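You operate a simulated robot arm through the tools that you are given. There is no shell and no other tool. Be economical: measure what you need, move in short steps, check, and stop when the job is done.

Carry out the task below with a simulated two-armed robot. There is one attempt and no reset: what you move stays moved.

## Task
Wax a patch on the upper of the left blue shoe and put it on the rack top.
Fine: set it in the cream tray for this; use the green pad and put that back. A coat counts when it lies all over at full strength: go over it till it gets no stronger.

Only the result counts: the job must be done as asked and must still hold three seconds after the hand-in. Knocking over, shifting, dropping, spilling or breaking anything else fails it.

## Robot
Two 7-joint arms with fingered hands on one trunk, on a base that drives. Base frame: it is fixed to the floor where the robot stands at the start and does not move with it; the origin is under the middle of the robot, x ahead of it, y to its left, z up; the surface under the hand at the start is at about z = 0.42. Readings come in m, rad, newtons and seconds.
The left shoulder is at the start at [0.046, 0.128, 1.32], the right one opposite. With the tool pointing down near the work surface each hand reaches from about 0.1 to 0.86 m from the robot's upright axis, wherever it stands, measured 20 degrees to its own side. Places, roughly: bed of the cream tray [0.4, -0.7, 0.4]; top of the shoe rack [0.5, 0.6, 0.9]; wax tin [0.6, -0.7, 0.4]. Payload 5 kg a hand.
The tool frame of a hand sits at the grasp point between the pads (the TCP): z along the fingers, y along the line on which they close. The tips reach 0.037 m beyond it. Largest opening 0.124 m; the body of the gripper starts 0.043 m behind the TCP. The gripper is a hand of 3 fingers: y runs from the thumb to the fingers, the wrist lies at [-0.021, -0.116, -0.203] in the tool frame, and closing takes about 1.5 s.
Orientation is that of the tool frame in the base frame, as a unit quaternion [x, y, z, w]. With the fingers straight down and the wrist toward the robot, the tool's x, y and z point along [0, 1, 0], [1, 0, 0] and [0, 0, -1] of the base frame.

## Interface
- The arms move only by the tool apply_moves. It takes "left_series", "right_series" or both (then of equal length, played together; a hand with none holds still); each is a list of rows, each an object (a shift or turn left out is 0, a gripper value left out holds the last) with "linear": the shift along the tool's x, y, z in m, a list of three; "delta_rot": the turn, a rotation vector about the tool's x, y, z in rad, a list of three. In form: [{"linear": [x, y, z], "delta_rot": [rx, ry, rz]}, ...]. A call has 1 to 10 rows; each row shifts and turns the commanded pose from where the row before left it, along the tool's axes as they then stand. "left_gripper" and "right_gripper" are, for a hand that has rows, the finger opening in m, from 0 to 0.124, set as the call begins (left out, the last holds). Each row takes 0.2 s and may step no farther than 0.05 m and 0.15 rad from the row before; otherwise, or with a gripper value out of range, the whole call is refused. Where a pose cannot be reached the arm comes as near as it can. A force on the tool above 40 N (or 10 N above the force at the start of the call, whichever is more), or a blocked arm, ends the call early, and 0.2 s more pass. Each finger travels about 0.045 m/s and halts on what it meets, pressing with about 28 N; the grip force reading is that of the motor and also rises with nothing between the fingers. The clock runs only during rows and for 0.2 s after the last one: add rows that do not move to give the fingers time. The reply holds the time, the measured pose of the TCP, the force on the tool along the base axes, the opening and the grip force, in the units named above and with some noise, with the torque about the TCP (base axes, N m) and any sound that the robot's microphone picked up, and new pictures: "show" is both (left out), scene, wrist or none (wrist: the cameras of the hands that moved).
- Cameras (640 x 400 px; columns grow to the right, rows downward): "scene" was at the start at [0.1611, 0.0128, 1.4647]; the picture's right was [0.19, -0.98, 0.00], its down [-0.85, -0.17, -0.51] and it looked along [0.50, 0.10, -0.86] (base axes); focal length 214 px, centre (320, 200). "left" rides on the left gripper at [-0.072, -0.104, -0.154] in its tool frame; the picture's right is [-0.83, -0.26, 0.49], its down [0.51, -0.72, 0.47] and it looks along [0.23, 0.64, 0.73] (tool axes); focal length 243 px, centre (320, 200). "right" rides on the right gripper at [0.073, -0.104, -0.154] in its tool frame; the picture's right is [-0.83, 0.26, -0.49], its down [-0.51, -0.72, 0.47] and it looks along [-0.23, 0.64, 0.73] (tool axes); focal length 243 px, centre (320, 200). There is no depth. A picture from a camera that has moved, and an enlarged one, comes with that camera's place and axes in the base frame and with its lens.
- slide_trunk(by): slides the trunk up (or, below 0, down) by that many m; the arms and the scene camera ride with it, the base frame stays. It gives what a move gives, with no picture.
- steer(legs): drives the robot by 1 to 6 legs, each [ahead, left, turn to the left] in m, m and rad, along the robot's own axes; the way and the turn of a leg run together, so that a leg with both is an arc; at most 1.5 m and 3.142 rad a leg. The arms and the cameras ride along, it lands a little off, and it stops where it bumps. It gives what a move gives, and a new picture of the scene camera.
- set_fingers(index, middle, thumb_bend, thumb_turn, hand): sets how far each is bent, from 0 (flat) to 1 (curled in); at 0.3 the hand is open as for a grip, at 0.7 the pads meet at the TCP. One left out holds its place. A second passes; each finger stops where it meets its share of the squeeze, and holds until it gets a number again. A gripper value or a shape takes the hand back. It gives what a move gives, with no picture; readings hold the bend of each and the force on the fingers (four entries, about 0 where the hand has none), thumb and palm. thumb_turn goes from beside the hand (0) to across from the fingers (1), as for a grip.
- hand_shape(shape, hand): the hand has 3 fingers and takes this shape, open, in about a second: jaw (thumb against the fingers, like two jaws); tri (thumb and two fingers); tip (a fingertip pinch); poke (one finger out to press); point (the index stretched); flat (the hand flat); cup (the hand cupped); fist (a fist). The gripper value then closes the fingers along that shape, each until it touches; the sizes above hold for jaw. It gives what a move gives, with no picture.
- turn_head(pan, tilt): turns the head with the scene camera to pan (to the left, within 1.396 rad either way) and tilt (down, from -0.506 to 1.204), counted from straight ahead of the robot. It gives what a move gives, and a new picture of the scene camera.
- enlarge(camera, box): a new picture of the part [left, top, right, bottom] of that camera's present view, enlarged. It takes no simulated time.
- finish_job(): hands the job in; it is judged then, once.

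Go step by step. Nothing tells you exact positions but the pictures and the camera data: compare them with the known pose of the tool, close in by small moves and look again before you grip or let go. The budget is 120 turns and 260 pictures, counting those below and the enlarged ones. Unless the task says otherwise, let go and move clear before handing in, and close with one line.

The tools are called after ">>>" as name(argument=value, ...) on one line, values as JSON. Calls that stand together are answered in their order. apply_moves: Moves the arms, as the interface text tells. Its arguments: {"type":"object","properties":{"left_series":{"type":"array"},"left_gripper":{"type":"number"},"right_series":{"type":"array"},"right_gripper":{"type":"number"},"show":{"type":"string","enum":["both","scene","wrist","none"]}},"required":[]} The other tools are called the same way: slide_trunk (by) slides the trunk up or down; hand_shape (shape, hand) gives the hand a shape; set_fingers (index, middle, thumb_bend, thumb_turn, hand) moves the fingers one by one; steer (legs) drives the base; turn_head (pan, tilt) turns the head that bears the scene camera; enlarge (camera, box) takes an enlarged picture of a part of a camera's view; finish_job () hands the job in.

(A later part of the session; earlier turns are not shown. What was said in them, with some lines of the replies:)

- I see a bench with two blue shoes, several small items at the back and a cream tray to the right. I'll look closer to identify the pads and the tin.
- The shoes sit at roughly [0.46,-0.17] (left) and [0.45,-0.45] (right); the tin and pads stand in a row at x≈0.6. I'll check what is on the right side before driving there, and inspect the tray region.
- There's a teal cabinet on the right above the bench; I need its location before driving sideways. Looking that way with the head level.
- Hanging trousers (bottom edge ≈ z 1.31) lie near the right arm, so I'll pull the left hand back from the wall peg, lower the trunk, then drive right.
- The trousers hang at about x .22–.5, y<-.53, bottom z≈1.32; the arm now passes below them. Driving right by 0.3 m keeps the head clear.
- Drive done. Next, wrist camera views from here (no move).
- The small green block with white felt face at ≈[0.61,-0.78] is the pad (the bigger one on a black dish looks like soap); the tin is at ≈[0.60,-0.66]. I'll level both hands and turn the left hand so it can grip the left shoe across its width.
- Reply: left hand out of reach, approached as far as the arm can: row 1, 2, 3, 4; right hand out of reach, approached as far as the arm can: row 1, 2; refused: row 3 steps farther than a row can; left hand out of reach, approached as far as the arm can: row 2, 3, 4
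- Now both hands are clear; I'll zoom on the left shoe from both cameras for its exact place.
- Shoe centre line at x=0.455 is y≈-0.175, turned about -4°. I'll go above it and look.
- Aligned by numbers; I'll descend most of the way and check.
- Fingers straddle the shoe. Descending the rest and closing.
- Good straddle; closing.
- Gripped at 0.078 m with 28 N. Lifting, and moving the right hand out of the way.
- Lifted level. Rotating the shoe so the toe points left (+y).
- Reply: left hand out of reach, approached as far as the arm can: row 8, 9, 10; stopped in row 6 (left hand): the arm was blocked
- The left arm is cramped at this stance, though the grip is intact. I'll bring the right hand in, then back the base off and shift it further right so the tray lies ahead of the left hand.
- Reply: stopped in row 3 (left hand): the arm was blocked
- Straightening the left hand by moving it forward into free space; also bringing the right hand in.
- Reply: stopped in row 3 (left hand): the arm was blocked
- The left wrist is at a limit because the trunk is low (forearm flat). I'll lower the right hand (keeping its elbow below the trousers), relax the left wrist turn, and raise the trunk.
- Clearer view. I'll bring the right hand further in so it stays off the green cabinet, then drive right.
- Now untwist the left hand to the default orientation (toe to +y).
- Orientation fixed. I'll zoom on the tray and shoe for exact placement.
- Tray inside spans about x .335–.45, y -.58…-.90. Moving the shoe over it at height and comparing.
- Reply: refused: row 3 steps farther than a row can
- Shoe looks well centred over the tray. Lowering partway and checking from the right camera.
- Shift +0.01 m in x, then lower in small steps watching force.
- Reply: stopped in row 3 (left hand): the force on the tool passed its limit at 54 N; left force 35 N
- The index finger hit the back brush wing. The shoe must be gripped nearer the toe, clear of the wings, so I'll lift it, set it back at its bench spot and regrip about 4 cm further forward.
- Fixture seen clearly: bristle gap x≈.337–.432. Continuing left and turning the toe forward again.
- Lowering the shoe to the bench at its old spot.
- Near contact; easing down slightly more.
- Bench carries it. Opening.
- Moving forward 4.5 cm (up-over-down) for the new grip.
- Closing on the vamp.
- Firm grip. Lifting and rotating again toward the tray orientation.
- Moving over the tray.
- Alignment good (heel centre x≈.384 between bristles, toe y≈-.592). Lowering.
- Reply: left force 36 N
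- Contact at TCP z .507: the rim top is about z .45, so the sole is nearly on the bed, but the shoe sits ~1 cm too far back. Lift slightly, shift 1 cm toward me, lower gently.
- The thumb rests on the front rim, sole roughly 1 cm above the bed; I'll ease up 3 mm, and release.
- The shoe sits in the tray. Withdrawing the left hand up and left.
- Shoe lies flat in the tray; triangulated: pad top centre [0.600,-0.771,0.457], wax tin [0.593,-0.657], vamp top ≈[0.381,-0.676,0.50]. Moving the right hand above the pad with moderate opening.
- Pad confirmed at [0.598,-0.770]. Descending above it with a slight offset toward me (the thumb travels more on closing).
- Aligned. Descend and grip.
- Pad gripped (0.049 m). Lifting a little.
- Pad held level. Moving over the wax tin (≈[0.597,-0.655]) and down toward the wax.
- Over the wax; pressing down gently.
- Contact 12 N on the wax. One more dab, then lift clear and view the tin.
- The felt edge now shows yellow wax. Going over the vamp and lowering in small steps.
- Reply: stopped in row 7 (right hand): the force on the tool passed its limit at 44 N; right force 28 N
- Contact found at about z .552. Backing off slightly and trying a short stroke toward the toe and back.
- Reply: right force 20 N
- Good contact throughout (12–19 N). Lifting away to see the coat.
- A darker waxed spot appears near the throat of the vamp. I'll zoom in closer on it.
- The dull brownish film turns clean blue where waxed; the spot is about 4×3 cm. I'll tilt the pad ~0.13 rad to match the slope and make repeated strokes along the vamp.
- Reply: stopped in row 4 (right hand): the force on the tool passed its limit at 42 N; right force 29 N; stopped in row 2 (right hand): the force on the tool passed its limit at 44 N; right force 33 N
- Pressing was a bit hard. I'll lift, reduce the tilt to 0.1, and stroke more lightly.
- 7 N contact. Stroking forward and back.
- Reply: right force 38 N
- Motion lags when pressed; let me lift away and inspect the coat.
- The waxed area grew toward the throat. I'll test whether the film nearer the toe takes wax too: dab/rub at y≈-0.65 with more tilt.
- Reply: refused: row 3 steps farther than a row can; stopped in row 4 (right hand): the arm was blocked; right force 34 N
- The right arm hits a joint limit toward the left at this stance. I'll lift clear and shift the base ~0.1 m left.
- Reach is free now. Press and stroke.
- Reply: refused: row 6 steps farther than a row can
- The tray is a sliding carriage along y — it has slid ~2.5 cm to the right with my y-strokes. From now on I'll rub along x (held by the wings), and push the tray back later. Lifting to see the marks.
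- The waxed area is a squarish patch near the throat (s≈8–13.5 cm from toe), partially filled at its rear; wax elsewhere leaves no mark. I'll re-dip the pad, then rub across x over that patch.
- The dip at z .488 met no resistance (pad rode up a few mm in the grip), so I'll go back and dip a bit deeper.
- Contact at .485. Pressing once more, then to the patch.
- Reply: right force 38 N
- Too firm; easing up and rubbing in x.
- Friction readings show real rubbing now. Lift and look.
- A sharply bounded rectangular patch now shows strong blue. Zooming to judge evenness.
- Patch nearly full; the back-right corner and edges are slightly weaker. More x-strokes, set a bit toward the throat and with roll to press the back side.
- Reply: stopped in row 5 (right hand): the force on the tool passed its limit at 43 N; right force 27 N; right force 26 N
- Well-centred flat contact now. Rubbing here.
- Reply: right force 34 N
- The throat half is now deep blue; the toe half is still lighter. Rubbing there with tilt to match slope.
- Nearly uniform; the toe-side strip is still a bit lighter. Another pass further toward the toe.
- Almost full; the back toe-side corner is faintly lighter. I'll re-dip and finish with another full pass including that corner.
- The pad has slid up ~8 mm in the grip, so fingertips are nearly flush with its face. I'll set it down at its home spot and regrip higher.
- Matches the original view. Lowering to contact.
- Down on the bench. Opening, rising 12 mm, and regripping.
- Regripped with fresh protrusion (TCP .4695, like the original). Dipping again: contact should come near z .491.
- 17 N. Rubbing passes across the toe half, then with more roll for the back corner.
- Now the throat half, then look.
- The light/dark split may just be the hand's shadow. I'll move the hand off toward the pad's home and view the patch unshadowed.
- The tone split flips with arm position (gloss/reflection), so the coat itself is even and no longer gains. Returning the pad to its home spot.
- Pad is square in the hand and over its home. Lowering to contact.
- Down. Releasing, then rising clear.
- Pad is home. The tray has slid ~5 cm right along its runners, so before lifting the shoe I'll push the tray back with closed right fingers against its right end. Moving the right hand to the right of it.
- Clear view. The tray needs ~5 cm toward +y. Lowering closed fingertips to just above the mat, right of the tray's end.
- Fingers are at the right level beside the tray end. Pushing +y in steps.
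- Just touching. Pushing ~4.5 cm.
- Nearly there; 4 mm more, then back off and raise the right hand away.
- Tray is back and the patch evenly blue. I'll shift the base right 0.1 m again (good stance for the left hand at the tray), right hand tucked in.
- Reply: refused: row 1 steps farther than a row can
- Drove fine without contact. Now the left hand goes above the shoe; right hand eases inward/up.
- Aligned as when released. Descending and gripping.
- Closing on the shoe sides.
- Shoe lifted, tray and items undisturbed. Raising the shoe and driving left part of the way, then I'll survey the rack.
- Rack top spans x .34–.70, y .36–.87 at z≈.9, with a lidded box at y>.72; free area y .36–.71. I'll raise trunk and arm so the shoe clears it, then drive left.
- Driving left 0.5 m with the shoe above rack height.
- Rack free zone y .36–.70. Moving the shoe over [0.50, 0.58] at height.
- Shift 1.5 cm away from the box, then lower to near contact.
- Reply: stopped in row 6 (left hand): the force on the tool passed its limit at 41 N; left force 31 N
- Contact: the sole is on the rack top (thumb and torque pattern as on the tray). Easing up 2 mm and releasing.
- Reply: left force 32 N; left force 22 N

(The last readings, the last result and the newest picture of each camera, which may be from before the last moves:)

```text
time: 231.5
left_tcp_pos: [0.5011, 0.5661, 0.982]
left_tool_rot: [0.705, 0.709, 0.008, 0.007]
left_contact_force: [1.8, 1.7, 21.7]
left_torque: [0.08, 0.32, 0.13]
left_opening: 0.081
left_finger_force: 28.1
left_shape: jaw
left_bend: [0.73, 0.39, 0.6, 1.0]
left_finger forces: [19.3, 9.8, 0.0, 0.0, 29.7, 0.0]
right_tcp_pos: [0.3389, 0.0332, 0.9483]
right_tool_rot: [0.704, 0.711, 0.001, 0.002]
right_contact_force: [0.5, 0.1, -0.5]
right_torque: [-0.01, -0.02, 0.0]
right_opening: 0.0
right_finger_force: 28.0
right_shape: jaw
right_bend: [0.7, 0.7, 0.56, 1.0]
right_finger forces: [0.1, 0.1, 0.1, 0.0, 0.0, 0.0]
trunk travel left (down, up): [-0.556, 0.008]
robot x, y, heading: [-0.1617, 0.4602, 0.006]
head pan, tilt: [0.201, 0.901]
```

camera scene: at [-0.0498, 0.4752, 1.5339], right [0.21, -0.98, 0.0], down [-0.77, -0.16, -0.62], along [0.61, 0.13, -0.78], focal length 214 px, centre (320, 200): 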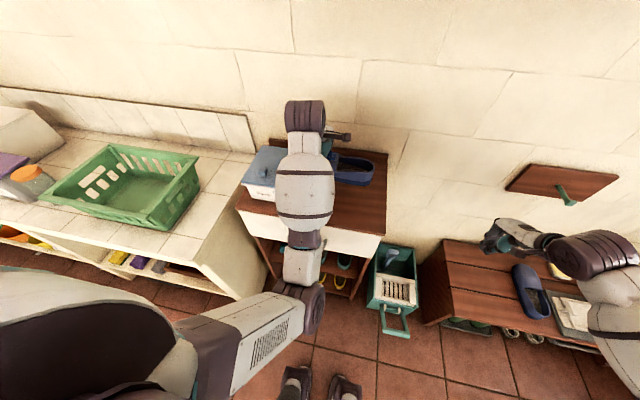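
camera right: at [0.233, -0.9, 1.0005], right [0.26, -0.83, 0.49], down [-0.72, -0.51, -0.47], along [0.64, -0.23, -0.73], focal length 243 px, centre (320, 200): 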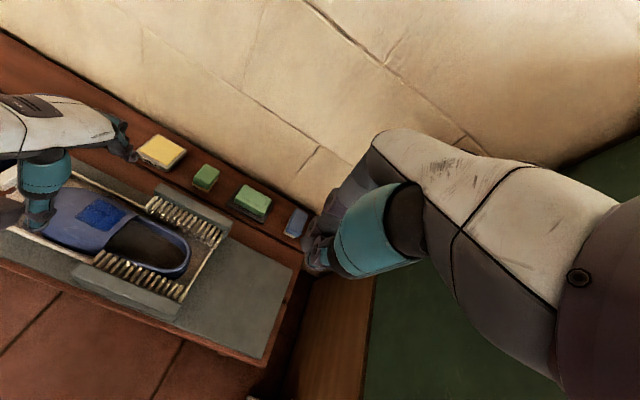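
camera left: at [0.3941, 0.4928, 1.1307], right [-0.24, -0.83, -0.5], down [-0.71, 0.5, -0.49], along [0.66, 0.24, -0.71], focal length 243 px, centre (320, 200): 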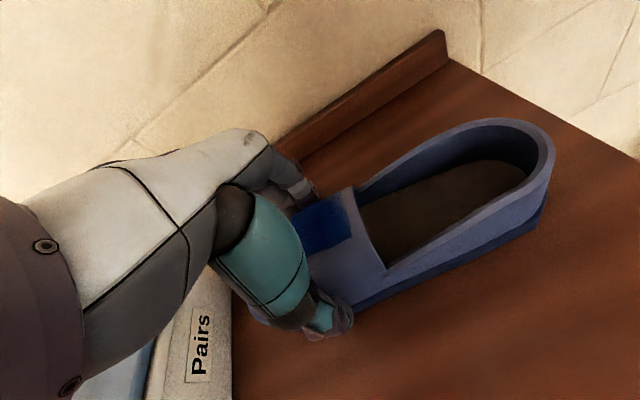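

Another small rise, then open.

>>> apply_moves(left_series=[{"linear": [0, 0, -0.004]}, {}], show="none")

>>> apply_moves(left_series=[{}, {}, {}, {}, {}, {}], left_gripper=0.124, show="wrist")

```text
time: 232.1
left_tcp_pos: [0.501, 0.5656, 0.9812]
left_tool_rot: [0.704, 0.71, 0.005, 0.006]
left_contact_force: [0.5, 1.7, 1.2]
left_torque: [0.03, 0.11, 0.07]
left_opening: 0.0809
left_finger_force: 28.5
left_shape: jaw
left_bend: [0.73, 0.39, 0.6, 1.0]
left_finger forces: [17.1, 8.4, 0.0, 0.0, 24.7, 0.0]
right_tcp_pos: [0.3392, 0.0338, 0.9468]
right_tool_rot: [0.704, 0.71, 0.0, 0.0]
right_contact_force: [-0.2, 0.3, 0.0]
right_torque: [0.0, -0.01, -0.03]
right_opening: 0.0001
right_finger_force: 28.5
right_shape: jaw
right_bend: [0.7, 0.7, 0.56, 1.0]
right_finger forces: [0.1, 0.0, 0.0, 0.0, 0.1, 0.1]
trunk travel left (down, up): [-0.556, 0.008]
robot x, y, heading: [-0.1643, 0.4604, 0.007]
head pan, tilt: [0.201, 0.901]
```

```text
time: 233.5
left_tcp_pos: [0.5014, 0.5658, 0.9849]
left_tool_rot: [0.705, 0.709, 0.007, 0.007]
left_contact_force: [0.0, -0.4, 0.2]
left_torque: [0.02, -0.02, 0.02]
left_opening: 0.1233
left_finger_force: 0.1
left_shape: jaw
left_bend: [0.3, 0.3, 0.3, 0.98]
left_finger forces: [0.0, 0.1, 0.0, 0.0, 0.0, 0.1]
right_tcp_pos: [0.3397, 0.0329, 0.9464]
right_tool_rot: [0.704, 0.71, 0.001, 0.0]
right_contact_force: [0.1, 1.1, 0.3]
right_torque: [0.03, 0.0, -0.01]
right_opening: 0.0
right_finger_force: 28.3
right_shape: jaw
right_bend: [0.7, 0.7, 0.56, 1.0]
right_finger forces: [0.0, 0.1, 0.0, 0.0, 0.0, 0.0]
trunk travel left (down, up): [-0.556, 0.008]
robot x, y, heading: [-0.1659, 0.4587, 0.009]
head pan, tilt: [0.201, 0.901]
camera left: at [0.3962, 0.4927, 1.1355], right [-0.25, -0.83, -0.5], down [-0.72, 0.5, -0.49], along [0.65, 0.24, -0.72], focal length 243 px, centre (320, 200)
```

left: 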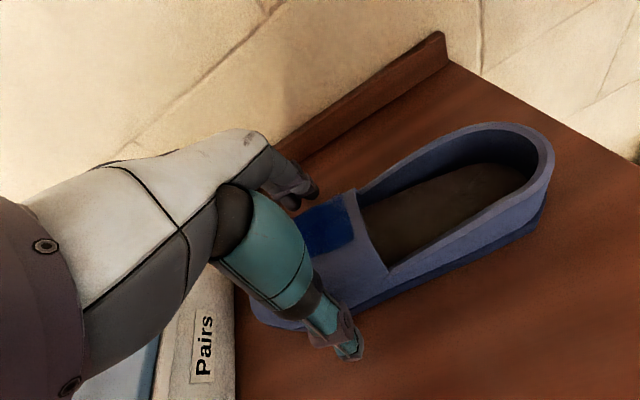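

Released cleanly. Raising the hand straight up and backing off, then verifying.

>>> apply_moves(left_series=[{"linear": [0, 0, -0.03]}, {"linear": [0, 0, -0.04]}, {"linear": [0, 0, -0.045]}, {"linear": [0, 0, -0.045]}, {"linear": [0, -0.045, 0]}, {"linear": [0, -0.045, 0]}, {"linear": [-0.045, -0.02, 0]}, {"linear": [-0.045, 0, 0]}, {}], show="both")

>>> enlarge(camera="scene", box=[220, 110, 460, 270])

```text
time: 235.5
left_tcp_pos: [0.3896, 0.4745, 1.142]
left_tool_rot: [0.705, 0.709, 0.006, 0.007]
left_contact_force: [0.2, 0.3, -0.6]
left_torque: [0.0, 0.02, 0.02]
left_opening: 0.124
left_finger_force: 0.0
left_shape: jaw
left_bend: [0.3, 0.3, 0.3, 0.98]
left_finger forces: [0.0, 0.1, 0.0, 0.1, 0.1, 0.1]
right_tcp_pos: [0.3406, 0.0335, 0.9474]
right_tool_rot: [0.704, 0.711, 0.001, 0.0]
right_contact_force: [1.0, 0.2, -0.6]
right_torque: [-0.01, -0.02, 0.03]
right_opening: 0.0002
right_finger_force: 27.9
right_shape: jaw
right_bend: [0.7, 0.7, 0.56, 1.0]
right_finger forces: [0.0, 0.0, 0.0, 0.1, 0.1, 0.1]
trunk travel left (down, up): [-0.556, 0.008]
robot x, y, heading: [-0.1659, 0.4602, 0.009]
head pan, tilt: [0.201, 0.901]
camera scene: at [-0.0507, 0.4762, 1.5339], right [0.21, -0.98, 0.0], down [-0.77, -0.16, -0.62], along [0.61, 0.13, -0.78], focal length 214 px, centre (320, 200)
camera left: at [0.2834, 0.4023, 1.2936], right [-0.25, -0.83, -0.5], down [-0.72, 0.5, -0.49], along [0.65, 0.24, -0.72], focal length 243 px, centre (320, 200)
```

scene: 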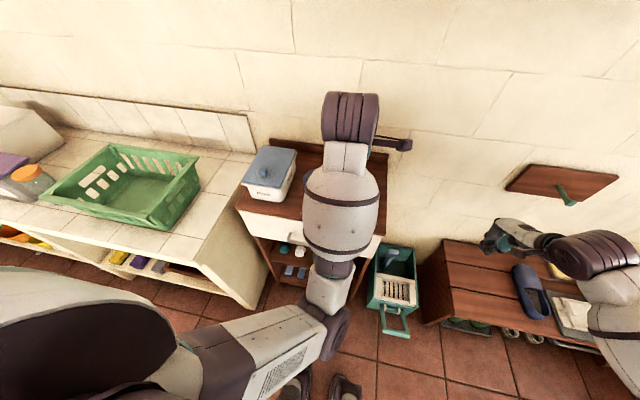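
left: 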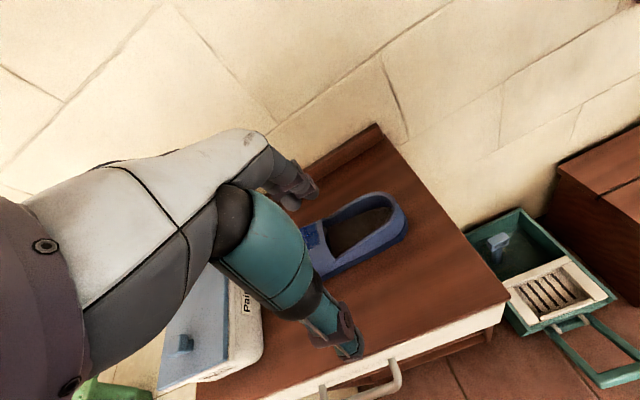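

```text
2.50 times, centred on (340, 190) of scene
camera zoom: at [-0.0507, 0.4762, 1.5339], right [0.21, -0.98, 0.0], down [-0.77, -0.16, -0.62], along [0.61, 0.13, -0.78], focal length 536 px, centre (270, 225)
```

zoom: 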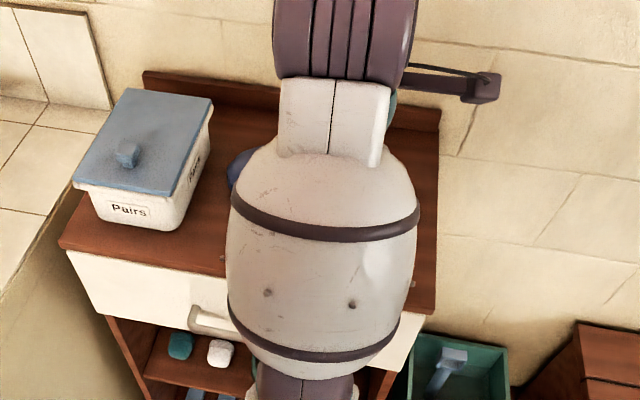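

The shoe with its evenly waxed patch stands on the rack top clear of the box, the pad is back, the tray is restored, and both hands are free. Handing in.

>>> finish_job()

```text
The job is handed in.
```

The left blue shoe has a waxed patch on its upper and is on the rack top. I waxed it in the cream tray with the green pad and put the pad back where it was. I judged the coat full and even from the camera pictures only. The tray slid about 5 cm along its runners while I rubbed; I pushed it back to about where it started.
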